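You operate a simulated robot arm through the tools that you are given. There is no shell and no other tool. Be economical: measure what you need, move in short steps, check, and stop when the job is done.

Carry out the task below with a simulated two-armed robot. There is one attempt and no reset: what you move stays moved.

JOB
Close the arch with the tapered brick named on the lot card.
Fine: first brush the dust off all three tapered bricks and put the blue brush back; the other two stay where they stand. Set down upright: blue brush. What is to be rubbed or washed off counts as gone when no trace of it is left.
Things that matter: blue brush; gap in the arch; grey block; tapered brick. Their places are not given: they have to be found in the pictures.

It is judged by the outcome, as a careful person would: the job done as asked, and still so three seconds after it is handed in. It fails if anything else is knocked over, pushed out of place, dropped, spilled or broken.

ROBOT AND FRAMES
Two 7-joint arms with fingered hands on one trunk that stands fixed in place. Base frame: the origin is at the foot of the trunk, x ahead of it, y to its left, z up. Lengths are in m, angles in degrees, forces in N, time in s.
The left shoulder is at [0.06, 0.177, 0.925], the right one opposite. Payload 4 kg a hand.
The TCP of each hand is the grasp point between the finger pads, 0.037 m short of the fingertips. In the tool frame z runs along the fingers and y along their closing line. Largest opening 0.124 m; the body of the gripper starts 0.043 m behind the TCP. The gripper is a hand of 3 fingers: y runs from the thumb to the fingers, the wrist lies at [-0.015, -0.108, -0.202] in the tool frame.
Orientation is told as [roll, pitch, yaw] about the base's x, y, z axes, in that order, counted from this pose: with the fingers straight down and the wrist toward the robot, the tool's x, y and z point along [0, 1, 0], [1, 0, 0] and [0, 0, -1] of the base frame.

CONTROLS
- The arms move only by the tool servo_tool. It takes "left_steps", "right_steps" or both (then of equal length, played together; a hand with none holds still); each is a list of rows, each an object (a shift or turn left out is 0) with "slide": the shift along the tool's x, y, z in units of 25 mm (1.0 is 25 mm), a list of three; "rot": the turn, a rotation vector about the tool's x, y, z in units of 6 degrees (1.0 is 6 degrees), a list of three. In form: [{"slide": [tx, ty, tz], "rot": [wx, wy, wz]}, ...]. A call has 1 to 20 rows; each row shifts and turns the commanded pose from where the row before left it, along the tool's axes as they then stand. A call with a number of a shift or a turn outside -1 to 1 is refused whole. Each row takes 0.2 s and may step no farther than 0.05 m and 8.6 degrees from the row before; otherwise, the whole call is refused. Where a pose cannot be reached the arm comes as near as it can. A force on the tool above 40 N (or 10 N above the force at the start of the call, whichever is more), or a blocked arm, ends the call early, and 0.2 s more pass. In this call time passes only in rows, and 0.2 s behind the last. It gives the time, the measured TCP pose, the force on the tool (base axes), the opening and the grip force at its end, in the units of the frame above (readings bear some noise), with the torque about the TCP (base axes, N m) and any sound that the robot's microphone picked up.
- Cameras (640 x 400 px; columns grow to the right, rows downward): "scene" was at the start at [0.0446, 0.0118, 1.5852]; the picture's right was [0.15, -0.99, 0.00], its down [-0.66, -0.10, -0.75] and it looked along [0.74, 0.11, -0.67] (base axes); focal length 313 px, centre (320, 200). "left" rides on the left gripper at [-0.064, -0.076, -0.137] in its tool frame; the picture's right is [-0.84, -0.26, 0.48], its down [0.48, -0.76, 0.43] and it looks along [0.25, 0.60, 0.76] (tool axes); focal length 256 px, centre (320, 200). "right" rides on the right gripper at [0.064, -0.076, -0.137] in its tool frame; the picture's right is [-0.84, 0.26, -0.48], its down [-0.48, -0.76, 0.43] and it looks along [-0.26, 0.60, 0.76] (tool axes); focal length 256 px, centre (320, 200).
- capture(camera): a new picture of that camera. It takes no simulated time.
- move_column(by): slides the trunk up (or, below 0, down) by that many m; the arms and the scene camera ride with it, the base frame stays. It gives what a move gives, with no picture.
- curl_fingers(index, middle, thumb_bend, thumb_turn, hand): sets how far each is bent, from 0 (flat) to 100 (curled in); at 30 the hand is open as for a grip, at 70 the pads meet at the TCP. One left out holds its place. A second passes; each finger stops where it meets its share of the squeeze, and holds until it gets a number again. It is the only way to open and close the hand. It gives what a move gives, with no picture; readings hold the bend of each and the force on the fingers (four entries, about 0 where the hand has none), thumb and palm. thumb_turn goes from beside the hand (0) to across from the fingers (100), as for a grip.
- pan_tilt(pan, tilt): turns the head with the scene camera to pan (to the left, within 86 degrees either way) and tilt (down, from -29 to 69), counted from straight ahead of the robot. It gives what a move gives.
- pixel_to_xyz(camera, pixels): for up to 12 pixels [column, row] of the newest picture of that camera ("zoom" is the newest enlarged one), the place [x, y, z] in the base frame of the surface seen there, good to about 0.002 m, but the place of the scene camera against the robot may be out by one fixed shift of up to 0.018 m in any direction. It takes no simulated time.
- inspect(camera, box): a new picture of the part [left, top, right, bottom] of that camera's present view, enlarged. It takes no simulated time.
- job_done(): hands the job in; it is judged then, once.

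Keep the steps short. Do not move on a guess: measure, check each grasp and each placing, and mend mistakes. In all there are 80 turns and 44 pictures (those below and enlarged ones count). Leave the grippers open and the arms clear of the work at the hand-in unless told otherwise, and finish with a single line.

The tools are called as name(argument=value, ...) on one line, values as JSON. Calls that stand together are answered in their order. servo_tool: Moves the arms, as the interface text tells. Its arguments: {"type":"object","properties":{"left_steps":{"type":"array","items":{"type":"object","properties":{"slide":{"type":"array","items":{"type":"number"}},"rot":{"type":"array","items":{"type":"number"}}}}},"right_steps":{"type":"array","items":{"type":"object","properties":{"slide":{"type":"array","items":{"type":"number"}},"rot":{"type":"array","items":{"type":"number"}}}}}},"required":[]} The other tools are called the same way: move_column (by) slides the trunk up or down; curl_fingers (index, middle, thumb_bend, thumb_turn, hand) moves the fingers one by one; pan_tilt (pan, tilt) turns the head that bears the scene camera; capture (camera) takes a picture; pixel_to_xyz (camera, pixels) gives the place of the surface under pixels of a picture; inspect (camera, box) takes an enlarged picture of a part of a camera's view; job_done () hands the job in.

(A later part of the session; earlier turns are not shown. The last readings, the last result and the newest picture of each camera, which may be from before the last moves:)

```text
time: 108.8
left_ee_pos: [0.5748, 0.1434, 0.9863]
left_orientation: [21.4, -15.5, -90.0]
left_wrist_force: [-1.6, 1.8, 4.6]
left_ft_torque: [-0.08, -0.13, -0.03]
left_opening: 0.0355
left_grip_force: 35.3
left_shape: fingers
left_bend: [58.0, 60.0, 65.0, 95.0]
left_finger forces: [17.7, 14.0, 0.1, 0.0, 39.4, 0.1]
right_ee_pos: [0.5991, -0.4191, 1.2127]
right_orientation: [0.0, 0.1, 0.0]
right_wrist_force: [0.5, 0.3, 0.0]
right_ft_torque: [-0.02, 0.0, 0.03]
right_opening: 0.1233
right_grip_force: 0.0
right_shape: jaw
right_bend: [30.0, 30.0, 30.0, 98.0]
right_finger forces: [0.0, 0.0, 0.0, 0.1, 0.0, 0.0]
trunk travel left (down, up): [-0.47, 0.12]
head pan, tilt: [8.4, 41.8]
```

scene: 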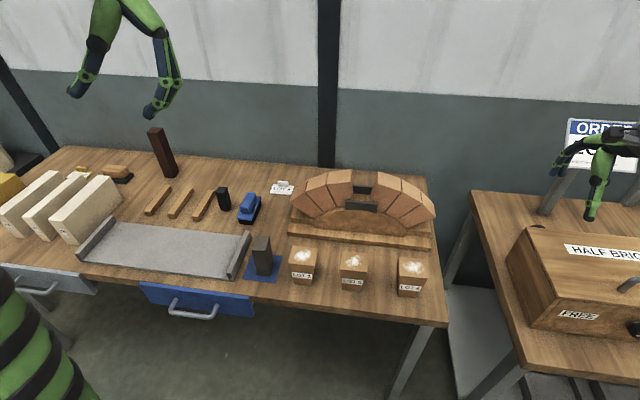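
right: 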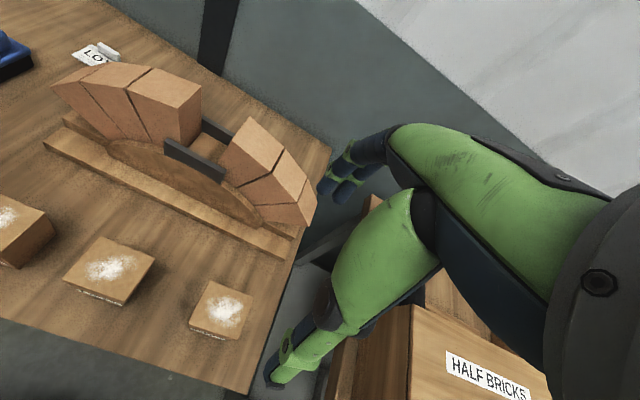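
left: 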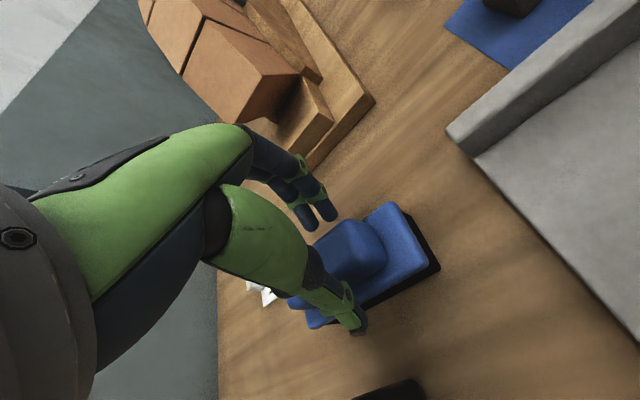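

Same light contact as before. 1 mm down and the same strokes, then lift toward the left side and look.

servo_tool(left_steps=[{"slide": [-0.014, -0.011, 0.036]}, {"slide": [0.744, 0, 0.293]}, {"slide": [-0.744, 0, -0.293]}, {"slide": [-0.744, 0, -0.293]}, {"slide": [0.744, 0, 0.293]}, {"slide": [0.744, 0, 0.293]}, {"slide": [-0.744, 0, -0.293]}, {"slide": [-0.744, 0, -0.293]}, {"slide": [0.744, 0, 0.293]}, {"slide": [0.039, -0.386, -0.1]}, {"slide": [0.744, 0, 0.293]}, {"slide": [-0.744, 0, -0.293]}, {"slide": [-0.744, 0, -0.293]}, {"slide": [0.744, 0, 0.293]}, {"slide": [-0.039, 0.386, 0.1]}, {"slide": [0.744, 0, 0.293]}, {"slide": [-0.744, 0, -0.293]}, {"slide": [-0.744, 0, -0.293]}, {"slide": [0.744, 0, 0.293]}])

servo_tool(left_steps=[{"slide": [0.267, 0.202, -0.677]}, {"slide": [0.267, 0.202, -0.677]}, {"slide": [0.267, 0.202, -0.677]}, {"slide": [0.267, 0.202, -0.677]}, {"slide": [0.744, 0, 0.293]}, {"slide": [0.744, 0, 0.293]}, {"slide": [0.744, 0, 0.293]}])

inspect(camera="scene", box=[230, 200, 350, 280])

```text
time: 112.8
left_ee_pos: [0.5734, 0.1421, 0.9848]
left_orientation: [21.4, -15.5, -90.0]
left_wrist_force: [-6.6, 0.7, 19.8]
left_ft_torque: [-0.19, 0.16, -0.08]
left_opening: 0.0354
left_grip_force: 39.8
left_shape: fingers
left_bend: [57.0, 60.0, 65.0, 95.0]
left_finger forces: [17.9, 14.8, 0.1, 0.0, 46.6, 0.1]
right_ee_pos: [0.5987, -0.4175, 1.2145]
right_orientation: [0.0, -0.1, 0.0]
right_wrist_force: [-0.4, -0.4, -0.8]
right_ft_torque: [-0.02, -0.01, 0.0]
right_opening: 0.1236
right_grip_force: 0.1
right_shape: jaw
right_bend: [30.0, 30.0, 30.0, 98.0]
right_finger forces: [0.0, 0.0, 0.0, 0.0, 0.1, 0.0]
trunk travel left (down, up): [-0.47, 0.12]
head pan, tilt: [8.4, 41.8]
```

```text
time: 114.4
left_ee_pos: [0.6353, 0.1433, 1.058]
left_orientation: [21.3, -15.6, -89.9]
left_wrist_force: [0.4, -0.1, -1.7]
left_ft_torque: [0.03, 0.03, 0.02]
left_opening: 0.0356
left_grip_force: 34.9
left_shape: fingers
left_bend: [58.0, 60.0, 65.0, 95.0]
left_finger forces: [17.5, 14.2, 0.1, 0.1, 37.3, 0.0]
right_ee_pos: [0.6001, -0.4178, 1.2142]
right_orientation: [0.0, -0.1, 0.0]
right_wrist_force: [-0.5, -1.1, -0.2]
right_ft_torque: [-0.02, 0.02, 0.01]
right_opening: 0.1237
right_grip_force: 0.0
right_shape: jaw
right_bend: [30.0, 30.0, 30.0, 98.0]
right_finger forces: [0.0, 0.0, 0.0, 0.0, 0.0, 0.1]
trunk travel left (down, up): [-0.47, 0.12]
head pan, tilt: [8.4, 41.8]
```

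```text
5.00 times, centred on (290, 240) of scene
```

zoom: 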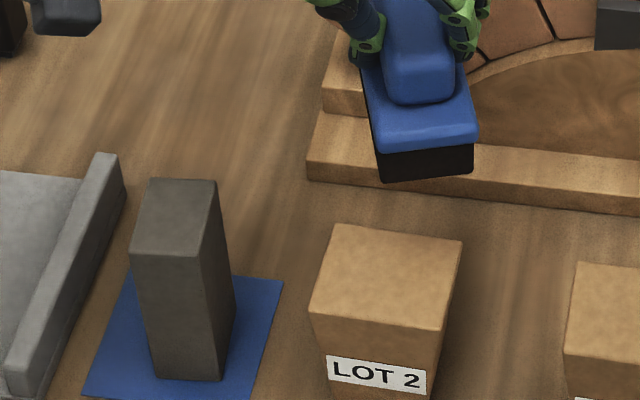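

All three bricks are clean and in place. Now measure the brush's yaw in the hand before putting it back.

pixel_to_xyz(camera="zoom", pixels=[[380, 145], [428, 142], [474, 136], [386, 172], [430, 170], [470, 165], [395, 90], [450, 90], [392, 20], [372, 100], [365, 70], [440, 60]])

```text
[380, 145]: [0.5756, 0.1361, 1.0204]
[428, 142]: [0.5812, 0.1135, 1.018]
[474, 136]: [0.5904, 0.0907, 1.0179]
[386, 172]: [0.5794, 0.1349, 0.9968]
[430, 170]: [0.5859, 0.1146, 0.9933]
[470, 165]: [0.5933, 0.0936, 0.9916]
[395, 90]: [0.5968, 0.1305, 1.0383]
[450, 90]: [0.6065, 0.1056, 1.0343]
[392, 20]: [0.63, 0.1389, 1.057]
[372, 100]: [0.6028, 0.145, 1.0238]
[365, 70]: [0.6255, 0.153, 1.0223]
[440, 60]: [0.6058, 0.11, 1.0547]
```

The brush sits yawed 18.5° in the hand; its home with that grip would be beyond reach. I'll set it down on free table at about (0.775, 0.33), then re-grip it along its length with a comfortable yaw-0 hand and carry it home precisely.

servo_tool(left_steps=[{"slide": [0.634, -0.831, 0.002]}, {"slide": [0.634, -0.831, 0.002]}, {"slide": [0.634, -0.831, 0.002]}, {"slide": [0.634, -0.831, 0.002]}, {"slide": [0.634, -0.831, 0.002]}, {"slide": [0.634, -0.831, 0.002]}, {"slide": [0.634, -0.831, 0.002]}, {"slide": [0.634, -0.831, 0.002]}, {"slide": [0.634, -0.831, 0.002]}, {"slide": [0, 0, 0]}, {"slide": [-0.293, -0.222, 0.7445]}, {"slide": [-0.293, -0.222, 0.7445]}, {"slide": [-0.293, -0.222, 0.7445]}, {"slide": [-0.293, -0.222, 0.7445]}, {"slide": [-0.293, -0.222, 0.7445]}, {"slide": [-0.293, -0.222, 0.7445]}, {"slide": [-0.293, -0.222, 0.7445]}, {"slide": [-0.293, -0.222, 0.7445]}, {"slide": [0, 0, 0]}])

inspect(camera="scene", box=[190, 160, 310, 240])

```text
time: 118.4
left_ee_pos: [0.7683, 0.3371, 0.8914]
left_orientation: [21.5, -15.6, -89.9]
left_wrist_force: [-1.0, -0.2, -2.0]
left_ft_torque: [0.02, 0.01, 0.02]
left_opening: 0.0356
left_grip_force: 34.0
left_shape: fingers
left_bend: [58.0, 60.0, 65.0, 95.0]
left_finger forces: [17.4, 14.1, 0.0, 0.1, 36.7, 0.0]
right_ee_pos: [0.5996, -0.419, 1.2134]
right_orientation: [0.0, 0.0, 0.0]
right_wrist_force: [1.0, 0.6, -0.4]
right_ft_torque: [-0.01, 0.03, 0.0]
right_opening: 0.1236
right_grip_force: 0.0
right_shape: jaw
right_bend: [30.0, 30.0, 30.0, 98.0]
right_finger forces: [0.0, 0.0, 0.0, 0.0, 0.1, 0.0]
trunk travel left (down, up): [-0.47, 0.12]
head pan, tilt: [8.4, 41.8]
```

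```text
5.00 times, centred on (250, 200) of scene
```

zoom: 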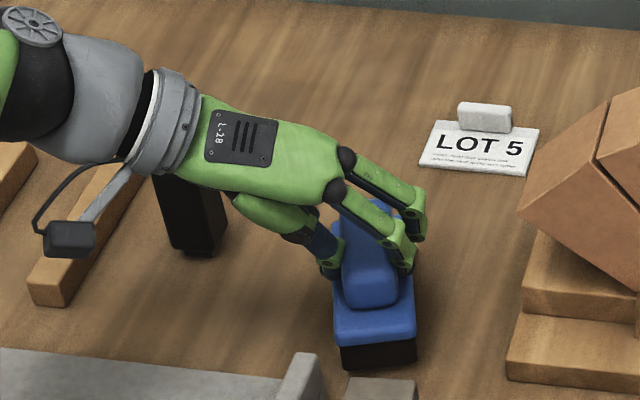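

Clear of the tray wall with no force. Lower the last 6 mm to the table, and release.

servo_tool(left_steps=[{"slide": [-0.046, -0.035, 0.117]}, {"slide": [-0.046, -0.035, 0.117]}, {"slide": [0, 0, 0]}])

curl_fingers(hand="left", index=46, middle=46, thumb_bend=46)

servo_tool(left_steps=[{"slide": [0, 0, -1]}, {"slide": [0, 0, -1]}, {"slide": [0, 0, -1]}, {"slide": [0, 0, -1]}, {"slide": [0, 0, -1]}, {"slide": [0, 0, -1]}])

capture(camera="left")

```text
time: 119.2
left_ee_pos: [0.7686, 0.3383, 0.8859]
left_orientation: [21.5, -15.5, -89.9]
left_wrist_force: [-0.1, 0.0, -0.1]
left_ft_torque: [0.01, -0.07, 0.0]
left_opening: 0.0357
left_grip_force: 34.6
left_shape: fingers
left_bend: [58.0, 60.0, 65.0, 95.0]
left_finger forces: [17.4, 14.2, 0.0, 0.1, 38.0, 0.1]
right_ee_pos: [0.5996, -0.4189, 1.2131]
right_orientation: [0.1, 0.0, 0.0]
right_wrist_force: [0.2, -0.4, 0.1]
right_ft_torque: [0.02, 0.02, 0.03]
right_opening: 0.1236
right_grip_force: 0.1
right_shape: jaw
right_bend: [30.0, 30.0, 30.0, 98.0]
right_finger forces: [0.1, 0.0, 0.0, 0.0, 0.0, 0.0]
trunk travel left (down, up): [-0.47, 0.12]
head pan, tilt: [8.4, 41.8]
```

```text
time: 120.2
left_ee_pos: [0.7688, 0.3381, 0.8859]
left_orientation: [21.4, -15.5, -89.9]
left_wrist_force: [-0.3, 0.9, -0.1]
left_ft_torque: [0.0, -0.02, 0.03]
left_opening: 0.0744
left_grip_force: 0.0
left_shape: fingers
left_bend: [46.0, 46.0, 46.0, 98.0]
left_finger forces: [0.0, 0.1, 0.0, 0.1, 0.1, 0.0]
right_ee_pos: [0.6002, -0.4176, 1.2141]
right_orientation: [0.0, 0.0, 0.1]
right_wrist_force: [0.8, 0.2, 0.0]
right_ft_torque: [0.03, 0.04, 0.01]
right_opening: 0.1236
right_grip_force: 0.0
right_shape: jaw
right_bend: [30.0, 30.0, 30.0, 98.0]
right_finger forces: [0.0, 0.0, 0.0, 0.1, 0.0, 0.0]
trunk travel left (down, up): [-0.47, 0.12]
head pan, tilt: [8.4, 41.8]
```

```text
time: 121.6
left_ee_pos: [0.7136, 0.3739, 1.0203]
left_orientation: [21.4, -15.5, -89.8]
left_wrist_force: [0.1, 0.1, 0.6]
left_ft_torque: [-0.01, 0.04, -0.04]
left_opening: 0.0746
left_grip_force: 0.0
left_shape: fingers
left_bend: [46.0, 46.0, 46.0, 98.0]
left_finger forces: [0.0, 0.0, 0.0, 0.0, 0.0, 0.0]
right_ee_pos: [0.5993, -0.4185, 1.2133]
right_orientation: [0.0, 0.0, -0.1]
right_wrist_force: [-0.4, -0.3, -0.2]
right_ft_torque: [0.01, 0.01, -0.01]
right_opening: 0.1239
right_grip_force: 0.1
right_shape: jaw
right_bend: [30.0, 30.0, 30.0, 98.0]
right_finger forces: [0.1, 0.0, 0.0, 0.0, 0.0, 0.1]
trunk travel left (down, up): [-0.47, 0.12]
head pan, tilt: [8.4, 41.8]
```

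```text
10 pictures are left
```

left: 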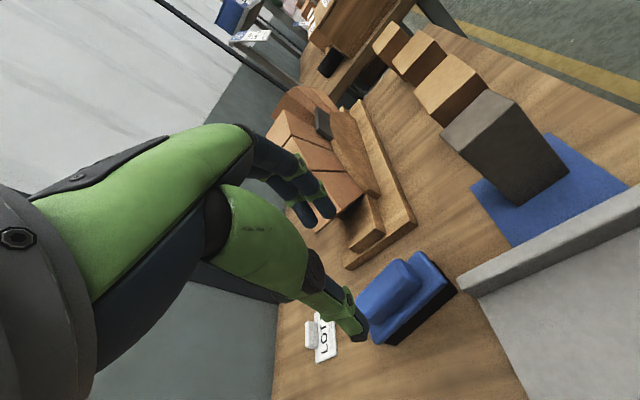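

Brush stands upright on the table. Measure it with the left camera.

pixel_to_xyz(camera="left", pixels=[[400, 265], [411, 272], [370, 303], [388, 306], [395, 285], [421, 254], [453, 286], [377, 342], [440, 270], [400, 325], [358, 305], [430, 290]])

```text
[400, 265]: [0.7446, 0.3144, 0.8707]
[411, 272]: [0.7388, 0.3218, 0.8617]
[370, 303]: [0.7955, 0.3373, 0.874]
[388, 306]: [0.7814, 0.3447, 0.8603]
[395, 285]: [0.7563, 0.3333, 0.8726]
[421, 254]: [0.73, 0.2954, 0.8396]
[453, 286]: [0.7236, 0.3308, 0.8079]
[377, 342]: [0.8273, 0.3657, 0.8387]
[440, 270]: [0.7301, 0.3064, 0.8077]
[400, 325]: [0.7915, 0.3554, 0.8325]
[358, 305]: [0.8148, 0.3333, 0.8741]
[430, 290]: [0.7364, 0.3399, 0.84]
```

The brush centre is at (0.784, 0.329), yaw ≈16°. I'll turn the hand to vertical with yaw +16, open to ~0.105, and move above it.

servo_tool(left_steps=[{"rot": [0.279, -0.0065, -0.935]}, {"rot": [0.279, -0.0065, -0.935]}, {"rot": [0.279, -0.0065, -0.935]}, {"rot": [0.279, -0.0065, -0.935]}, {"rot": [0.279, -0.0065, -0.935]}, {"rot": [0.279, -0.0065, -0.935]}, {"rot": [0.279, -0.0065, -0.935]}, {"rot": [0.279, -0.0065, -0.935]}, {"rot": [0.279, -0.0065, -0.935]}, {"rot": [0.279, -0.0065, -0.935]}, {"rot": [0.279, -0.0065, -0.935]}, {"rot": [0.279, -0.0065, -0.935]}, {"rot": [0.279, -0.0065, -0.935]}, {"rot": [0.279, -0.0065, -0.935]}, {"rot": [0.279, -0.0065, -0.935]}, {"rot": [0.279, -0.0065, -0.935]}, {"rot": [0.279, -0.0065, -0.935]}, {"rot": [0.279, -0.0065, -0.935]}])

curl_fingers(hand="left", index=36, middle=36, thumb_bend=36)

servo_tool(left_steps=[{"slide": [-0.626, 0.553, 0.4]}, {"slide": [-0.626, 0.553, 0.4]}, {"slide": [-0.626, 0.553, 0.4]}, {"slide": [-0.626, 0.553, 0.4]}])

capture(camera="left")

```text
time: 125.4
left_ee_pos: [0.7137, 0.3746, 1.0214]
left_orientation: [0.1, 0.2, 16.2]
left_wrist_force: [-0.1, -0.4, 0.0]
left_ft_torque: [0.04, 0.03, 0.01]
left_opening: 0.0747
left_grip_force: 0.1
left_shape: fingers
left_bend: [46.0, 46.0, 46.0, 98.0]
left_finger forces: [0.0, 0.0, 0.1, 0.0, 0.0, 0.1]
right_ee_pos: [0.6008, -0.4191, 1.2126]
right_orientation: [0.0, 0.1, 0.0]
right_wrist_force: [0.1, 0.4, -0.8]
right_ft_torque: [0.0, 0.01, 0.01]
right_opening: 0.1236
right_grip_force: 0.1
right_shape: jaw
right_bend: [30.0, 30.0, 30.0, 98.0]
right_finger forces: [0.1, 0.0, 0.0, 0.1, 0.1, 0.0]
trunk travel left (down, up): [-0.47, 0.12]
head pan, tilt: [8.4, 41.8]
```

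```text
time: 126.4
left_ee_pos: [0.7145, 0.3746, 1.0211]
left_orientation: [0.0, 0.1, 16.1]
left_wrist_force: [0.7, -1.1, 0.1]
left_ft_torque: [0.01, 0.0, 0.01]
left_opening: 0.1051
left_grip_force: 0.0
left_shape: fingers
left_bend: [36.0, 36.0, 36.0, 98.0]
left_finger forces: [0.1, 0.0, 0.0, 0.0, 0.0, 0.0]
right_ee_pos: [0.6008, -0.4188, 1.2131]
right_orientation: [0.0, 0.0, -0.1]
right_wrist_force: [-0.4, -0.3, -0.3]
right_ft_torque: [0.01, 0.01, 0.0]
right_opening: 0.1235
right_grip_force: 0.2
right_shape: jaw
right_bend: [30.0, 30.0, 30.0, 98.0]
right_finger forces: [0.1, 0.0, 0.0, 0.1, 0.0, 0.1]
trunk travel left (down, up): [-0.47, 0.12]
head pan, tilt: [8.4, 41.8]
```

```text
time: 127.4
left_ee_pos: [0.7859, 0.3295, 0.9798]
left_orientation: [0.0, 0.2, 16.0]
left_wrist_force: [0.0, 0.5, -0.2]
left_ft_torque: [0.02, -0.01, 0.02]
left_opening: 0.1053
left_grip_force: 0.0
left_shape: fingers
left_bend: [36.0, 36.0, 36.0, 98.0]
left_finger forces: [0.1, 0.0, 0.0, 0.0, 0.0, 0.2]
right_ee_pos: [0.6008, -0.4184, 1.2124]
right_orientation: [-0.1, 0.0, 0.0]
right_wrist_force: [0.1, 0.8, 0.7]
right_ft_torque: [0.02, 0.04, 0.01]
right_opening: 0.1239
right_grip_force: 0.1
right_shape: jaw
right_bend: [30.0, 30.0, 30.0, 98.0]
right_finger forces: [0.1, 0.0, 0.0, 0.0, 0.1, 0.0]
trunk travel left (down, up): [-0.47, 0.12]
head pan, tilt: [8.4, 41.8]
```

```text
9 pictures are left
```

left: 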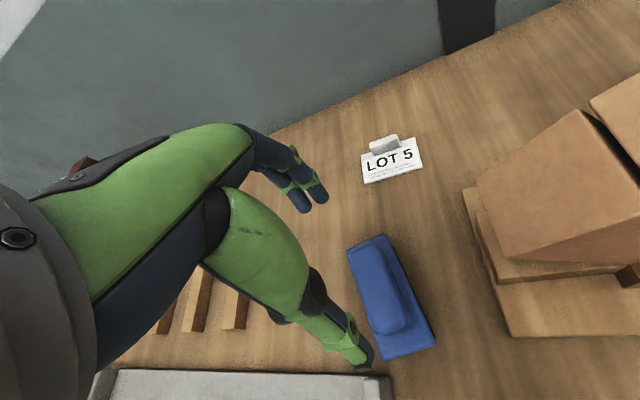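

Hand is aligned over the handle's length. Descend to z≈0.886 and close.

servo_tool(left_steps=[{"slide": [0, 0, 0.9]}, {"slide": [0, 0, 0.9]}, {"slide": [0, 0, 0.9]}, {"slide": [0, 0, 0.5]}, {"slide": [0, 0, 0.45]}])

curl_fingers(hand="left", index=60, middle=60, thumb_bend=60)

inspect(camera="scene", box=[190, 160, 310, 240])

```text
time: 128.6
left_ee_pos: [0.7848, 0.3299, 0.8896]
left_orientation: [0.0, 0.1, 16.2]
left_wrist_force: [0.1, -0.4, 0.6]
left_ft_torque: [0.01, -0.02, 0.01]
left_opening: 0.1054
left_grip_force: 0.1
left_shape: fingers
left_bend: [36.0, 36.0, 36.0, 98.0]
left_finger forces: [0.1, 0.0, 0.0, 0.0, 0.0, 0.0]
right_ee_pos: [0.6005, -0.4186, 1.2132]
right_orientation: [0.0, 0.0, 0.1]
right_wrist_force: [-0.3, -1.2, 0.4]
right_ft_torque: [-0.02, -0.02, 0.01]
right_opening: 0.1238
right_grip_force: 0.1
right_shape: jaw
right_bend: [30.0, 30.0, 30.0, 98.0]
right_finger forces: [0.0, 0.0, 0.0, 0.1, 0.1, 0.0]
trunk travel left (down, up): [-0.47, 0.12]
head pan, tilt: [8.4, 41.8]
```

```text
time: 129.6
left_ee_pos: [0.7855, 0.3308, 0.8906]
left_orientation: [0.0, -0.1, 16.0]
left_wrist_force: [2.6, 4.2, 12.8]
left_ft_torque: [0.2, -0.33, 0.09]
left_opening: 0.0888
left_grip_force: 27.2
left_shape: fingers
left_bend: [46.0, 46.0, 48.0, 97.0]
left_finger forces: [15.2, 13.9, 0.0, 0.0, 25.9, 0.0]
right_ee_pos: [0.5993, -0.4179, 1.2139]
right_orientation: [0.0, -0.1, 0.0]
right_wrist_force: [0.1, 0.2, -0.1]
right_ft_torque: [-0.01, 0.02, -0.03]
right_opening: 0.1235
right_grip_force: 0.0
right_shape: jaw
right_bend: [30.0, 30.0, 30.0, 98.0]
right_finger forces: [0.0, 0.0, 0.0, 0.1, 0.0, 0.0]
trunk travel left (down, up): [-0.47, 0.12]
head pan, tilt: [8.4, 41.8]
```

```text
5.00 times, centred on (250, 200) of scene
```

zoom: 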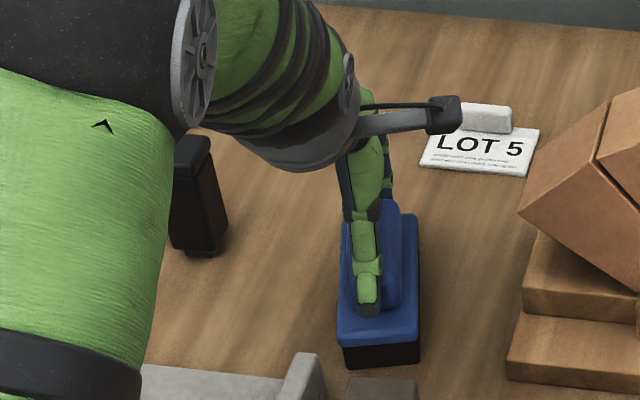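

Firm grip (27 N), fingers at the far end and thumb at the near end. Lift 3 cm, turn to yaw 0, move over home (0.816, 0.379), lower.

servo_tool(left_steps=[{"slide": [0, 0, -0.6]}, {"slide": [0, 0, -0.6]}, {"rot": [0, 0, 0.89]}, {"rot": [0, 0, 0.89]}, {"rot": [0, 0, 0.89]}, {"slide": [0.65, 0.41, 0]}, {"slide": [0.65, 0.41, 0]}, {"slide": [0.65, 0.41, 0]}, {"slide": [0, 0, 0]}, {"slide": [0, 0, 0.5]}, {"slide": [0, 0, 0.5]}])

inspect(camera="scene", box=[190, 160, 310, 240])

pixel_to_xyz(camera="zoom", pixels=[[255, 300], [335, 320], [255, 320], [335, 340], [310, 250], [290, 310]])

```text
time: 132.0
left_ee_pos: [0.8153, 0.3786, 0.8944]
left_orientation: [0.0, 0.1, 0.0]
left_wrist_force: [0.2, -0.1, -1.6]
left_ft_torque: [0.03, 0.0, -0.01]
left_opening: 0.0882
left_grip_force: 24.9
left_shape: fingers
left_bend: [46.0, 47.0, 48.0, 96.0]
left_finger forces: [14.0, 12.3, 0.0, 0.1, 23.3, 0.0]
right_ee_pos: [0.6006, -0.4182, 1.2129]
right_orientation: [0.0, 0.0, 0.0]
right_wrist_force: [0.2, 0.5, 0.3]
right_ft_torque: [-0.02, 0.01, -0.01]
right_opening: 0.1235
right_grip_force: 0.0
right_shape: jaw
right_bend: [30.0, 30.0, 30.0, 98.0]
right_finger forces: [0.1, 0.1, 0.1, 0.1, 0.0, 0.0]
trunk travel left (down, up): [-0.47, 0.12]
head pan, tilt: [8.4, 41.8]
```

```text
5.00 times, centred on (250, 200) of scene
```

zoom: 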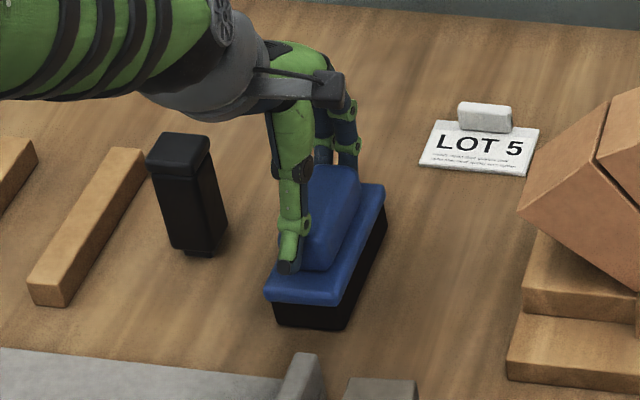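

```text
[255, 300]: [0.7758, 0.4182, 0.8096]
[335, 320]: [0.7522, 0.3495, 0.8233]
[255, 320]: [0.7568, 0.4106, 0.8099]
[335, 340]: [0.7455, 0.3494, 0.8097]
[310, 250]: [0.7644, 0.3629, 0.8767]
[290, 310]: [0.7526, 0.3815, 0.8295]
```

Brush is level, yaw ≈0, front edge x≈0.755: right on its home. Lower the last 5 mm, open, retreat upward.

servo_tool(left_steps=[{"slide": [0, 0, 0.1]}, {"slide": [0, 0, 0.08]}, {"slide": [0, 0, 0]}])

curl_fingers(hand="left", index=34, middle=34, thumb_bend=34)

servo_tool(left_steps=[{"slide": [0, 0, -1]}, {"slide": [0, 0, -1]}, {"slide": [0, 0, -1]}, {"slide": [0, 0, -1]}, {"slide": [0, 0, -1]}, {"slide": [0, -1, -1]}, {"slide": [0, -1, -1]}, {"slide": [0.5, -1, -0.5]}, {"slide": [0.5, -1, -0.5]}, {"slide": [0.5, -1, -0.5]}, {"slide": [0.5, -1, 0]}, {"slide": [0.5, -1, 0]}, {"slide": [0.5, -1, 0]}], right_steps=[{"slide": [0, 0, 0]}, {"slide": [0, 0, 0]}, {"slide": [0, 0, 0]}, {"slide": [0, 0, 0]}, {"slide": [0, 0, 0]}, {"slide": [0, 0, 0]}, {"slide": [0, 0, 0]}, {"slide": [1, 0, 0]}, {"slide": [1, 0, 0]}, {"slide": [1, 0, 0]}, {"slide": [1, 0, 0]}, {"slide": [1, 0, 0]}, {"slide": [1, 0, 0]}])

capture(camera="scene")

capture(camera="right")

```text
time: 132.8
left_ee_pos: [0.8145, 0.3775, 0.8921]
left_orientation: [0.1, -0.1, 0.0]
left_wrist_force: [-1.3, -2.1, 8.9]
left_ft_torque: [-0.04, -0.22, -0.07]
left_opening: 0.0881
left_grip_force: 26.2
left_shape: fingers
left_bend: [46.0, 47.0, 48.0, 96.0]
left_finger forces: [13.7, 12.8, 0.1, 0.0, 26.2, 0.1]
right_ee_pos: [0.5985, -0.4191, 1.2144]
right_orientation: [0.0, 0.1, -0.1]
right_wrist_force: [0.5, -0.4, -0.1]
right_ft_torque: [-0.03, 0.01, 0.0]
right_opening: 0.1236
right_grip_force: 0.2
right_shape: jaw
right_bend: [30.0, 30.0, 30.0, 98.0]
right_finger forces: [0.0, 0.0, 0.0, 0.0, 0.0, 0.0]
trunk travel left (down, up): [-0.47, 0.12]
head pan, tilt: [8.4, 41.8]
```

```text
time: 133.8
left_ee_pos: [0.8148, 0.379, 0.8903]
left_orientation: [0.0, 0.1, 0.0]
left_wrist_force: [0.2, -0.3, 0.5]
left_ft_torque: [0.01, -0.02, 0.01]
left_opening: 0.1112
left_grip_force: 0.0
left_shape: fingers
left_bend: [34.0, 34.0, 34.0, 97.0]
left_finger forces: [0.0, 0.0, 0.0, 0.0, 0.0, 0.0]
right_ee_pos: [0.5992, -0.4195, 1.2133]
right_orientation: [0.0, -0.1, 0.0]
right_wrist_force: [-0.1, 0.0, 0.8]
right_ft_torque: [-0.03, 0.04, 0.0]
right_opening: 0.1237
right_grip_force: 0.0
right_shape: jaw
right_bend: [30.0, 30.0, 30.0, 98.0]
right_finger forces: [0.0, 0.0, 0.0, 0.1, 0.0, 0.0]
trunk travel left (down, up): [-0.47, 0.12]
head pan, tilt: [8.4, 41.8]
```

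```text
time: 136.6
left_ee_pos: [0.6139, 0.4541, 1.1027]
left_orientation: [0.0, 0.0, 0.0]
left_wrist_force: [0.3, -0.4, -0.9]
left_ft_torque: [0.03, 0.02, 0.0]
left_opening: 0.1113
left_grip_force: 0.1
left_shape: fingers
left_bend: [34.0, 34.0, 34.0, 97.0]
left_finger forces: [0.0, 0.0, 0.0, 0.1, 0.1, 0.0]
right_ee_pos: [0.5989, -0.2672, 1.2145]
right_orientation: [0.0, 0.0, -0.2]
right_wrist_force: [0.1, 0.6, -0.4]
right_ft_torque: [0.0, 0.0, 0.01]
right_opening: 0.1239
right_grip_force: 0.0
right_shape: jaw
right_bend: [30.0, 30.0, 30.0, 98.0]
right_finger forces: [0.0, 0.0, 0.1, 0.0, 0.1, 0.0]
trunk travel left (down, up): [-0.47, 0.12]
head pan, tilt: [8.4, 41.8]
```

```text
6 pictures are left
```

scene: 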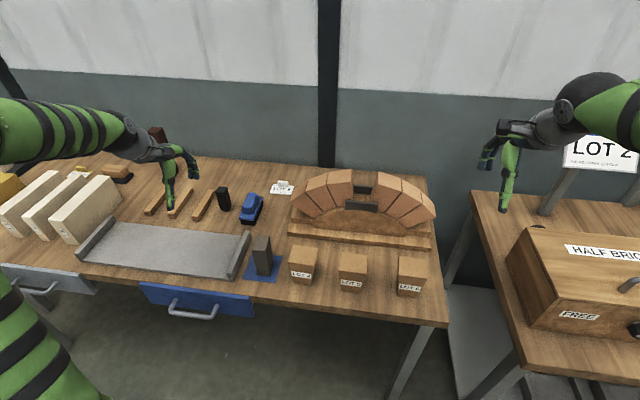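

```text
5 pictures are left
```

right: 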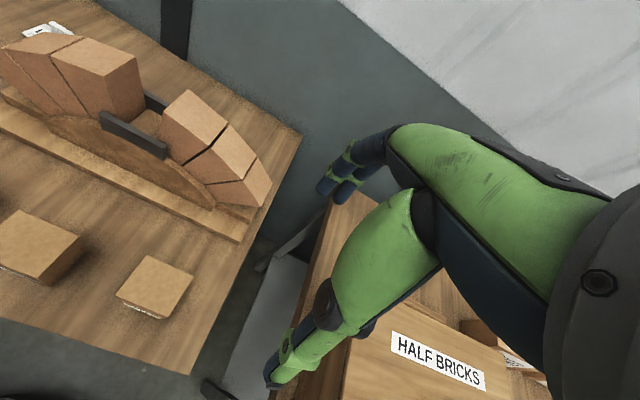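

Brush is upright at home, everything else in place. Now I measure LOT 5 and the gap through the right camera and the scene camera, and look at the board on the right to rule out ambiguity.

pixel_to_xyz(camera="right", pixels=[[20, 214], [77, 234], [43, 277], [40, 245], [134, 60], [108, 78], [187, 97], [167, 123], [135, 134], [155, 98], [148, 122], [120, 122]])

pixel_to_xyz(camera="scene", pixels=[[342, 254], [366, 256], [365, 279], [340, 277], [350, 170], [350, 179], [381, 174], [377, 186], [363, 196], [362, 203], [365, 186], [353, 266]])

inspect(camera="scene", box=[320, 155, 400, 205])

pixel_to_xyz(camera="zoom", pixels=[[250, 95], [250, 190], [268, 280], [488, 115], [452, 215], [428, 290], [340, 310], [360, 245], [300, 310], [400, 325], [300, 200], [420, 210]])

```text
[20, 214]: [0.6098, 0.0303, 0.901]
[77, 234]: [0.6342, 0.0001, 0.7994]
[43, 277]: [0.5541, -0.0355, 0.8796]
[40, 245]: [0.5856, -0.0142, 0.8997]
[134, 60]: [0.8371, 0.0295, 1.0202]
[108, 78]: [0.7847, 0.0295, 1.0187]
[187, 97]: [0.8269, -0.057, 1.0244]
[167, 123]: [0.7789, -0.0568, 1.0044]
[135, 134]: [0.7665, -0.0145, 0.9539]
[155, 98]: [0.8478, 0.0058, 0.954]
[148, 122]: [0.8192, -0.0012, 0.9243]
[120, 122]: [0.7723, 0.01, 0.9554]
```

```text
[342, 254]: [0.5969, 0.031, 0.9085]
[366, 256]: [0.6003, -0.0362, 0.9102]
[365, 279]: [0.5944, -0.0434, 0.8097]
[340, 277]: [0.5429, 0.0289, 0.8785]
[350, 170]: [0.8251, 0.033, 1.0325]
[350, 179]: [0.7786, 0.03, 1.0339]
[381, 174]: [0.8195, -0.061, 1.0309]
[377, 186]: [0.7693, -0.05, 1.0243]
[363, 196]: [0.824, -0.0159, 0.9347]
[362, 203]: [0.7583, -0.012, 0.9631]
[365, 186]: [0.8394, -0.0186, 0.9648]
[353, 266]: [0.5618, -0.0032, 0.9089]
```

```text
8.00 times, centred on (360, 180) of scene
```

zoom: 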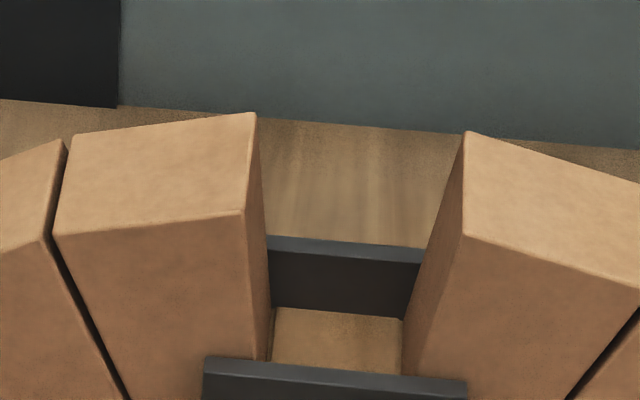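

```text
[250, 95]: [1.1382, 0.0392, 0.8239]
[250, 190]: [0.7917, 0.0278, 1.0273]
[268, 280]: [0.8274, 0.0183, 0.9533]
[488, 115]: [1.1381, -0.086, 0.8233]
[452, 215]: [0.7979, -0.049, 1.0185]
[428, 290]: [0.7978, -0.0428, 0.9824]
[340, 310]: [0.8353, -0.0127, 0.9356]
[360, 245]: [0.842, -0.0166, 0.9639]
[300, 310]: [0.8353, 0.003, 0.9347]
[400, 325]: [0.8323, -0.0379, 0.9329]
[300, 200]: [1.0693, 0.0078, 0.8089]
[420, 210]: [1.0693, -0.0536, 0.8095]
```

Gap: centre y≈−0.008, x≈0.806, floor z≈0.9245, plate tops 0.954; it narrows downward like the brick. LOT 5 is centred near (0.581, −0.001). The board on the side table is not the lot card; the card on the bench says LOT 5. Bring the right hand above the brick.

servo_tool(right_steps=[{"slide": [0.968, -0.065, 0]}, {"slide": [0.968, -0.065, 0]}, {"slide": [0.968, -0.065, 0]}, {"slide": [0.968, -0.065, 0]}, {"slide": [0.968, -0.065, 0]}, {"slide": [0.968, -0.065, 0]}, {"slide": [0.968, -0.065, 0]}, {"slide": [0.968, -0.065, 0]}, {"slide": [0.968, -0.065, 0]}, {"slide": [0.968, -0.065, 0]}, {"slide": [0.968, -0.065, 0]}, {"slide": [0, 0, 1]}, {"slide": [0, 0, 1]}, {"slide": [0, 0, 1]}, {"slide": [0, 0, 1]}, {"slide": [0, 0, 1]}, {"slide": [0, 0, 1]}, {"slide": [0, 0, 1]}, {"slide": [0, 0, 1]}, {"slide": [0, 0, 1]}])

curl_fingers(hand="right", index=36, middle=36, thumb_bend=36)

capture(camera="right")

```text
time: 140.8
left_ee_pos: [0.6145, 0.4555, 1.1021]
left_orientation: [0.0, 0.1, 0.0]
left_wrist_force: [-0.8, -0.3, 0.6]
left_ft_torque: [-0.02, 0.01, 0.03]
left_opening: 0.1114
left_grip_force: 0.1
left_shape: fingers
left_bend: [34.0, 34.0, 34.0, 97.0]
left_finger forces: [0.1, 0.0, 0.0, 0.1, 0.0, 0.0]
right_ee_pos: [0.5821, -0.002, 0.9875]
right_orientation: [-0.1, 0.0, 0.0]
right_wrist_force: [-0.8, 0.0, 0.2]
right_ft_torque: [-0.01, -0.03, 0.03]
right_opening: 0.1238
right_grip_force: 0.1
right_shape: jaw
right_bend: [30.0, 30.0, 30.0, 98.0]
right_finger forces: [0.1, 0.1, 0.0, 0.1, 0.1, 0.0]
trunk travel left (down, up): [-0.47, 0.12]
head pan, tilt: [8.4, 41.8]
```

```text
time: 141.8
left_ee_pos: [0.6141, 0.4545, 1.1014]
left_orientation: [0.0, 0.2, 0.0]
left_wrist_force: [0.0, 0.6, 0.2]
left_ft_torque: [0.01, 0.0, -0.01]
left_opening: 0.1112
left_grip_force: 0.1
left_shape: fingers
left_bend: [34.0, 34.0, 34.0, 97.0]
left_finger forces: [0.0, 0.0, 0.0, 0.0, 0.0, 0.1]
right_ee_pos: [0.5818, -0.0021, 0.9882]
right_orientation: [0.1, 0.1, 0.0]
right_wrist_force: [-0.1, 0.7, 0.6]
right_ft_torque: [-0.01, -0.02, -0.02]
right_opening: 0.1059
right_grip_force: 0.1
right_shape: fingers
right_bend: [36.0, 36.0, 36.0, 98.0]
right_finger forces: [0.1, 0.1, 0.0, 0.1, 0.0, 0.1]
trunk travel left (down, up): [-0.47, 0.12]
head pan, tilt: [8.4, 41.8]
```

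```text
3 pictures are left
```

right: 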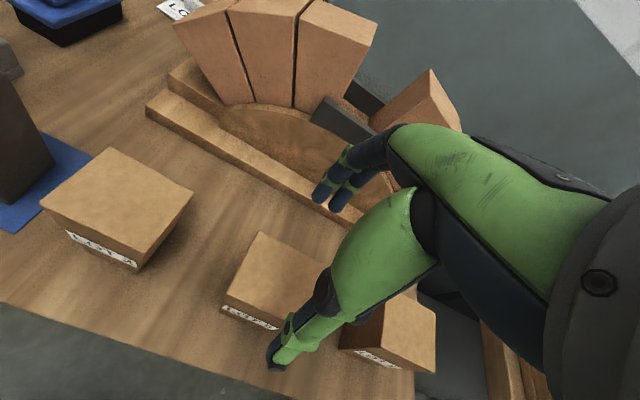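

Brick LOT 5 is between thumb and fingers. Measure its corners and the gap from this closer view.

pixel_to_xyz(camera="right", pixels=[[262, 236], [320, 264], [231, 293], [228, 297], [275, 275], [374, 30], [350, 95], [325, 100], [365, 132], [376, 100], [428, 75], [385, 112]])

```text
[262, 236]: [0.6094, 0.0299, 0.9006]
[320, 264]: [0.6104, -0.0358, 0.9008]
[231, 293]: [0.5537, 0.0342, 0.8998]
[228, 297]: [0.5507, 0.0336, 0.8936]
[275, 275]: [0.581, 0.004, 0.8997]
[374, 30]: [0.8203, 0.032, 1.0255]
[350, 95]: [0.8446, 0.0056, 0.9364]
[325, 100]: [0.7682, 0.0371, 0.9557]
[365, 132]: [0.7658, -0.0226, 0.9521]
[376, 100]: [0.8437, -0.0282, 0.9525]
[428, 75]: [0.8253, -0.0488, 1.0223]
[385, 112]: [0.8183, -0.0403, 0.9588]
```

Brick centre (0.5815, −0.0015) matches the TCP. Gap centre y≈−0.008. Descend to z 0.880, close on the front/back faces.

servo_tool(right_steps=[{"slide": [0, 0, 0.864]}, {"slide": [0, 0, 0.864]}, {"slide": [0, 0, 0.864]}, {"slide": [0, 0, 0.864]}, {"slide": [0, 0, 0.864]}])

curl_fingers(hand="right", index=70, middle=70, thumb_bend=70)

servo_tool(right_steps=[{"slide": [0, 0, -0.5]}, {"slide": [0, 0, -0.5]}, {"slide": [0, 0, 0]}])

```text
time: 143.0
left_ee_pos: [0.6153, 0.4533, 1.1032]
left_orientation: [0.0, 0.0, 0.1]
left_wrist_force: [0.8, -0.1, -0.1]
left_ft_torque: [0.01, 0.0, -0.03]
left_opening: 0.111
left_grip_force: 0.1
left_shape: fingers
left_bend: [34.0, 34.0, 34.0, 97.0]
left_finger forces: [0.0, 0.0, 0.1, 0.0, 0.0, 0.0]
right_ee_pos: [0.5832, -0.0018, 0.8801]
right_orientation: [0.0, 0.0, -0.1]
right_wrist_force: [0.0, 0.1, -1.0]
right_ft_torque: [-0.01, -0.02, -0.02]
right_opening: 0.1057
right_grip_force: 0.3
right_shape: fingers
right_bend: [36.0, 36.0, 36.0, 98.0]
right_finger forces: [0.0, 0.1, 0.1, 0.0, 0.1, 0.0]
trunk travel left (down, up): [-0.47, 0.12]
head pan, tilt: [8.4, 41.8]
```

```text
time: 144.0
left_ee_pos: [0.6127, 0.4542, 1.1045]
left_orientation: [0.2, 0.0, 0.1]
left_wrist_force: [0.2, -0.2, 0.2]
left_ft_torque: [-0.02, 0.0, 0.02]
left_opening: 0.1111
left_grip_force: 0.0
left_shape: fingers
left_bend: [34.0, 34.0, 34.0, 97.0]
left_finger forces: [0.0, 0.0, 0.0, 0.0, 0.1, 0.0]
right_ee_pos: [0.5814, -0.0018, 0.8832]
right_orientation: [0.0, -0.2, -0.2]
right_wrist_force: [-2.9, -5.8, 31.8]
right_ft_torque: [0.08, -1.09, -0.11]
right_opening: 0.0741
right_grip_force: 45.6
right_shape: fingers
right_bend: [45.0, 48.0, 56.0, 97.0]
right_finger forces: [27.6, 15.6, 0.0, 0.1, 47.8, 0.0]
trunk travel left (down, up): [-0.47, 0.12]
head pan, tilt: [8.4, 41.8]
```

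```text
time: 144.8
left_ee_pos: [0.6136, 0.454, 1.103]
left_orientation: [0.0, 0.2, 0.0]
left_wrist_force: [-0.2, -0.1, 0.1]
left_ft_torque: [-0.01, 0.02, 0.02]
left_opening: 0.1113
left_grip_force: 0.1
left_shape: fingers
left_bend: [34.0, 34.0, 34.0, 97.0]
left_finger forces: [0.0, 0.1, 0.0, 0.0, 0.1, 0.1]
right_ee_pos: [0.583, -0.0014, 0.9057]
right_orientation: [-0.1, 0.2, -0.1]
right_wrist_force: [0.2, -0.3, -3.4]
right_ft_torque: [0.01, -0.05, 0.03]
right_opening: 0.0734
right_grip_force: 41.9
right_shape: fingers
right_bend: [45.0, 48.0, 56.0, 97.0]
right_finger forces: [27.9, 13.9, 0.0, 0.0, 42.5, 0.0]
trunk travel left (down, up): [-0.47, 0.12]
head pan, tilt: [8.4, 41.8]
```

Brick is held (42 N). Lift to z≈1.14 and check its attitude in the hand.

servo_tool(right_steps=[{"slide": [0, 0, -0.94]}, {"slide": [0, 0, -0.94]}, {"slide": [0, 0, -0.94]}, {"slide": [0, 0, -0.94]}, {"slide": [0, 0, -0.94]}, {"slide": [0, 0, -0.94]}, {"slide": [0, 0, -0.94]}, {"slide": [0, 0, -0.94]}, {"slide": [0, 0, -0.94]}, {"slide": [0, 0, -0.94]}, {"slide": [0, 0, 0]}])

inspect(camera="scene", box=[300, 160, 420, 240])

```text
time: 147.2
left_ee_pos: [0.6152, 0.4538, 1.1022]
left_orientation: [0.0, 0.1, -0.1]
left_wrist_force: [1.0, -0.5, 0.4]
left_ft_torque: [-0.01, -0.01, 0.02]
left_opening: 0.1111
left_grip_force: 0.1
left_shape: fingers
left_bend: [34.0, 34.0, 34.0, 97.0]
left_finger forces: [0.0, 0.0, 0.0, 0.0, 0.0, 0.0]
right_ee_pos: [0.5817, -0.0019, 1.1409]
right_orientation: [0.0, -0.1, 0.0]
right_wrist_force: [0.0, 0.6, -2.6]
right_ft_torque: [-0.05, 0.03, 0.02]
right_opening: 0.0732
right_grip_force: 41.5
right_shape: fingers
right_bend: [45.0, 48.0, 56.0, 97.0]
right_finger forces: [27.2, 13.8, 0.0, 0.0, 41.7, 0.1]
trunk travel left (down, up): [-0.47, 0.12]
head pan, tilt: [8.4, 41.8]
```

```text
5.00 times, centred on (360, 200) of scene
```

zoom: 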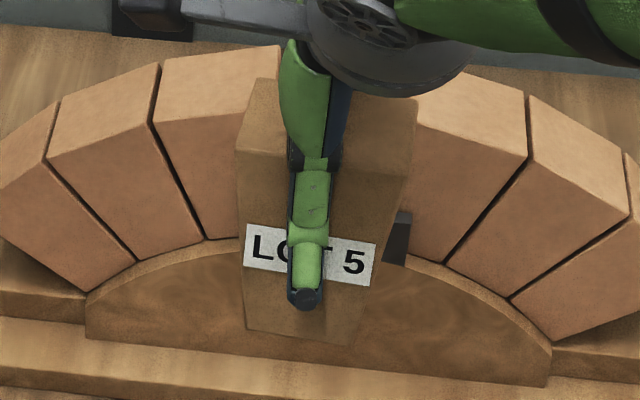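

pixel_to_xyz(camera="zoom", pixels=[[243, 160], [400, 190], [250, 322], [345, 338], [262, 90], [408, 130], [262, 130], [380, 150], [265, 200], [360, 215], [265, 300], [345, 310]])

```text
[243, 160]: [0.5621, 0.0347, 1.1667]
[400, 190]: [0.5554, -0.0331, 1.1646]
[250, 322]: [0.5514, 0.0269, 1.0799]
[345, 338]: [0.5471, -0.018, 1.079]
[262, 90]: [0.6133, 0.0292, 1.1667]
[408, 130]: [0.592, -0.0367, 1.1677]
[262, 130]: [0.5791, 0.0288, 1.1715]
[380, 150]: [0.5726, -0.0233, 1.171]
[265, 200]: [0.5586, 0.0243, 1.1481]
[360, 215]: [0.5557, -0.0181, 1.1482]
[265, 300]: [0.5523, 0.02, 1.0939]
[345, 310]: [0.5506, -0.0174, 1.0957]
```

In the hand the brick leans ≈6° in pitch, −4° in yaw, ≈1.5° in roll; its centre is ≈+10 mm in x from the TCP. I'll slide over the gap, then rotate to correct, and look.

servo_tool(right_steps=[{"slide": [-0.042, 0.861, 0]}, {"slide": [-0.042, 0.861, 0]}, {"slide": [-0.042, 0.861, 0]}, {"slide": [-0.042, 0.861, 0]}, {"slide": [-0.042, 0.861, 0]}, {"slide": [-0.042, 0.861, 0]}, {"slide": [-0.042, 0.861, 0]}, {"slide": [-0.042, 0.861, 0]}, {"slide": [-0.042, 0.861, 0]}, {"slide": [-0.042, 0.861, 0]}, {"rot": [-0.5, -0.125, -0.335]}, {"rot": [-0.5, -0.125, -0.335]}, {"slide": [0, 0, 0]}])

inspect(camera="scene", box=[310, 130, 415, 205])

```text
time: 150.0
left_ee_pos: [0.6151, 0.4538, 1.1026]
left_orientation: [-0.1, 0.1, 0.0]
left_wrist_force: [-0.6, 1.2, 0.6]
left_ft_torque: [0.02, -0.05, -0.01]
left_opening: 0.1114
left_grip_force: 0.1
left_shape: fingers
left_bend: [34.0, 34.0, 34.0, 97.0]
left_finger forces: [0.1, 0.0, 0.0, 0.1, 0.0, 0.0]
right_ee_pos: [0.7976, -0.014, 1.1399]
right_orientation: [-1.8, -6.0, 4.1]
right_wrist_force: [-0.9, 0.1, -3.2]
right_ft_torque: [0.0, 0.05, 0.04]
right_opening: 0.0732
right_grip_force: 41.1
right_shape: fingers
right_bend: [45.0, 48.0, 56.0, 97.0]
right_finger forces: [26.8, 13.7, 0.0, 0.0, 41.3, 0.1]
trunk travel left (down, up): [-0.47, 0.12]
head pan, tilt: [8.4, 41.8]
```

```text
5.33 times, centred on (362, 168) of scene
```

zoom: 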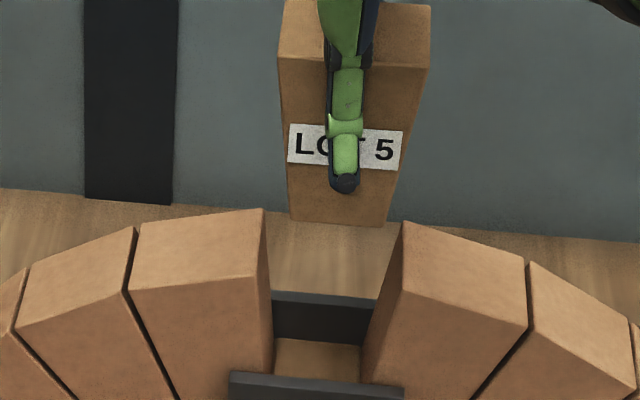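

Great view of brick and gap together. Measure both in this same picture (any fixed camera shift cancels).

pixel_to_xyz(camera="zoom", pixels=[[283, 65], [424, 75], [293, 215], [383, 222], [288, 120], [405, 125], [261, 225], [408, 228], [256, 275], [405, 293], [272, 350], [372, 345]])

pixel_to_xyz(camera="zoom", pixels=[[250, 276], [410, 291], [232, 285], [430, 300], [320, 300], [315, 382], [320, 345], [358, 360], [278, 360], [268, 300], [385, 300], [300, 200]])

```text
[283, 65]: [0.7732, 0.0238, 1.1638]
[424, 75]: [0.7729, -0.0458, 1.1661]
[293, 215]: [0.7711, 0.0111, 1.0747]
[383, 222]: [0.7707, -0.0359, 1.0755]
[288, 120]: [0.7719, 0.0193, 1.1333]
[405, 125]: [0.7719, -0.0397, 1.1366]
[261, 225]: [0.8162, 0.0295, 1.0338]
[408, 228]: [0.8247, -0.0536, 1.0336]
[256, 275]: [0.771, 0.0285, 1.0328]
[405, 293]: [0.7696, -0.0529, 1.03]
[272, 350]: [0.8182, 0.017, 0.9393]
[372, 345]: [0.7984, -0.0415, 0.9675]
```

```text
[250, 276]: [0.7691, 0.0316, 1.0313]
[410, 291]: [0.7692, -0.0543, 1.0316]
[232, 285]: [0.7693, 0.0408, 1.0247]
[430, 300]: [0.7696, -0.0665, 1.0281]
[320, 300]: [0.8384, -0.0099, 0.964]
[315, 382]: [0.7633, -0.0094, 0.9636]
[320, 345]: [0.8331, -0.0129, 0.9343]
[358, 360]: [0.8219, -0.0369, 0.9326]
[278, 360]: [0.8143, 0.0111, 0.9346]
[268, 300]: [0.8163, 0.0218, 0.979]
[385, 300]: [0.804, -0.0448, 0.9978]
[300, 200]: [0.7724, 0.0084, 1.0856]
```

The brick is upright, y-centre −0.0115 against a gap centre of −0.011, with its front 2 mm behind the voussoir faces. That is well aligned. Lower 0.13 m, then small steps toward the floor.

servo_tool(right_steps=[{"slide": [0.0232, -0.0776, 0.7385]}, {"slide": [0.0232, -0.0776, 0.7385]}, {"slide": [0.0232, -0.0776, 0.7385]}, {"slide": [0.0232, -0.0776, 0.7385]}, {"slide": [0.0232, -0.0776, 0.7385]}, {"slide": [0.0156, -0.0522, 0.497]}, {"slide": [0.0156, -0.0522, 0.497]}, {"slide": [0.0028, -0.0094, 0.0895]}, {"slide": [0.0028, -0.0094, 0.0895]}, {"slide": [0, 0, 0]}])

```text
time: 151.8
left_ee_pos: [0.6136, 0.4531, 1.1041]
left_orientation: [0.0, 0.0, 0.0]
left_wrist_force: [0.2, 0.0, -0.3]
left_ft_torque: [0.02, -0.02, -0.01]
left_opening: 0.1114
left_grip_force: 0.0
left_shape: fingers
left_bend: [34.0, 34.0, 34.0, 97.0]
left_finger forces: [0.0, 0.0, 0.0, 0.0, 0.0, 0.0]
right_ee_pos: [0.8007, -0.012, 1.0334]
right_orientation: [-1.4, -7.2, 4.1]
right_wrist_force: [-4.7, -4.2, 16.5]
right_ft_torque: [0.25, -0.42, 0.01]
right_opening: 0.0731
right_grip_force: 43.8
right_shape: fingers
right_bend: [45.0, 48.0, 56.0, 97.0]
right_finger forces: [27.0, 14.2, 0.0, 0.0, 46.1, 0.1]
trunk travel left (down, up): [-0.47, 0.12]
head pan, tilt: [8.4, 41.8]
stopped in row 8 (right hand): the force on the tool passed its limit at 44 N (the readings are from after the stop); the commanded pose is now the measured one
```

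Stopped at 44 N with the brick bottom about at plate-top height; the torque puts the contact at the far side, so the fingertips or the brick's rear edge may be touching the rear plate. I'll use the last picture from the right hand's own camera to see.

capture(camera="right")

```text
0 pictures are left
```

right: 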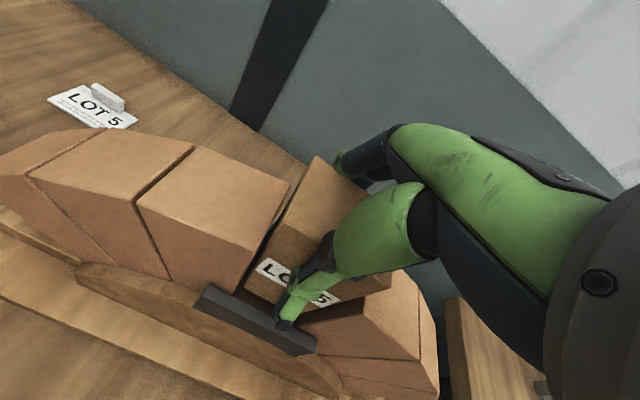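

pixel_to_xyz(camera="right", pixels=[[282, 326], [285, 315], [270, 330], [300, 342], [255, 295], [247, 288], [318, 162], [278, 225], [268, 255], [284, 183], [342, 172], [338, 155]])

pixel_to_xyz(camera="right", pixels=[[300, 200], [330, 185], [272, 268], [320, 310], [310, 325], [240, 300], [250, 280], [345, 300], [280, 200], [262, 240], [250, 262], [240, 285]])

```text
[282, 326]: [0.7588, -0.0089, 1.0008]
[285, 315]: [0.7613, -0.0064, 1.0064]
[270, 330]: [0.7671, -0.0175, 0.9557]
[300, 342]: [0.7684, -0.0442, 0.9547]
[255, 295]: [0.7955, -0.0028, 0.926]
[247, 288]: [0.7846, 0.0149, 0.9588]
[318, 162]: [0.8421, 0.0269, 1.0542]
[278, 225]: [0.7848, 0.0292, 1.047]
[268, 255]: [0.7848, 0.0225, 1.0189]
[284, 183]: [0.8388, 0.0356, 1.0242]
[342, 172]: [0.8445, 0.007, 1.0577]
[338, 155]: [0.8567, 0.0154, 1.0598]
```

```text
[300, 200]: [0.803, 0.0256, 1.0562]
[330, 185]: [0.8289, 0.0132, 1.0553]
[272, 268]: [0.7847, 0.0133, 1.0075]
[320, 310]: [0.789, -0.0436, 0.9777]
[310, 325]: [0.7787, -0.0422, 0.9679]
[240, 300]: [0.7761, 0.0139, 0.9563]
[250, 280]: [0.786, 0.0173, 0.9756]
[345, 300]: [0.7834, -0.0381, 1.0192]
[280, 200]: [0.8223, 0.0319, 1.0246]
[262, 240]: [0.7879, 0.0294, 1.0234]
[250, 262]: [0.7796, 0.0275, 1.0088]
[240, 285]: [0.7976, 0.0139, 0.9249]
```

Now clear: brick top is at 1.055 (30 mm up), front at x 0.785; its rear bottom edge sits on the rear plate (inner face ≈0.8435), while the front has ~8 mm spare. Raise 4 mm, shift −5 mm in x and −1.5 mm in y, and lower again gently.

servo_tool(right_steps=[{"slide": [-0.004, 0.02, -0.159]}, {"slide": [-0.046, -0.202, -0.025]}, {"slide": [0, 0, 0]}, {"slide": [0.006, -0.03, 0.238]}, {"slide": [0.006, -0.03, 0.238]}, {"slide": [0.006, -0.03, 0.238]}, {"slide": [0.006, -0.03, 0.238]}, {"slide": [0.006, -0.03, 0.238]}, {"slide": [0.002, -0.01, 0.06]}, {"slide": [0, 0, 0]}])

```text
time: 154.0
left_ee_pos: [0.6136, 0.4542, 1.1034]
left_orientation: [0.0, 0.0, 0.0]
left_wrist_force: [-0.7, -0.2, -0.2]
left_ft_torque: [0.0, 0.0, -0.01]
left_opening: 0.1114
left_grip_force: 0.1
left_shape: fingers
left_bend: [34.0, 34.0, 34.0, 97.0]
left_finger forces: [0.0, 0.1, 0.0, 0.0, 0.1, 0.1]
right_ee_pos: [0.7944, -0.0133, 1.0039]
right_orientation: [-1.4, -6.8, 4.1]
right_wrist_force: [-1.9, -2.7, 8.8]
right_ft_torque: [0.11, -0.39, -0.04]
right_opening: 0.0729
right_grip_force: 43.3
right_shape: fingers
right_bend: [45.0, 48.0, 57.0, 96.0]
right_finger forces: [28.1, 14.1, 0.1, 0.0, 43.4, 0.1]
trunk travel left (down, up): [-0.47, 0.12]
head pan, tilt: [8.4, 41.8]
```

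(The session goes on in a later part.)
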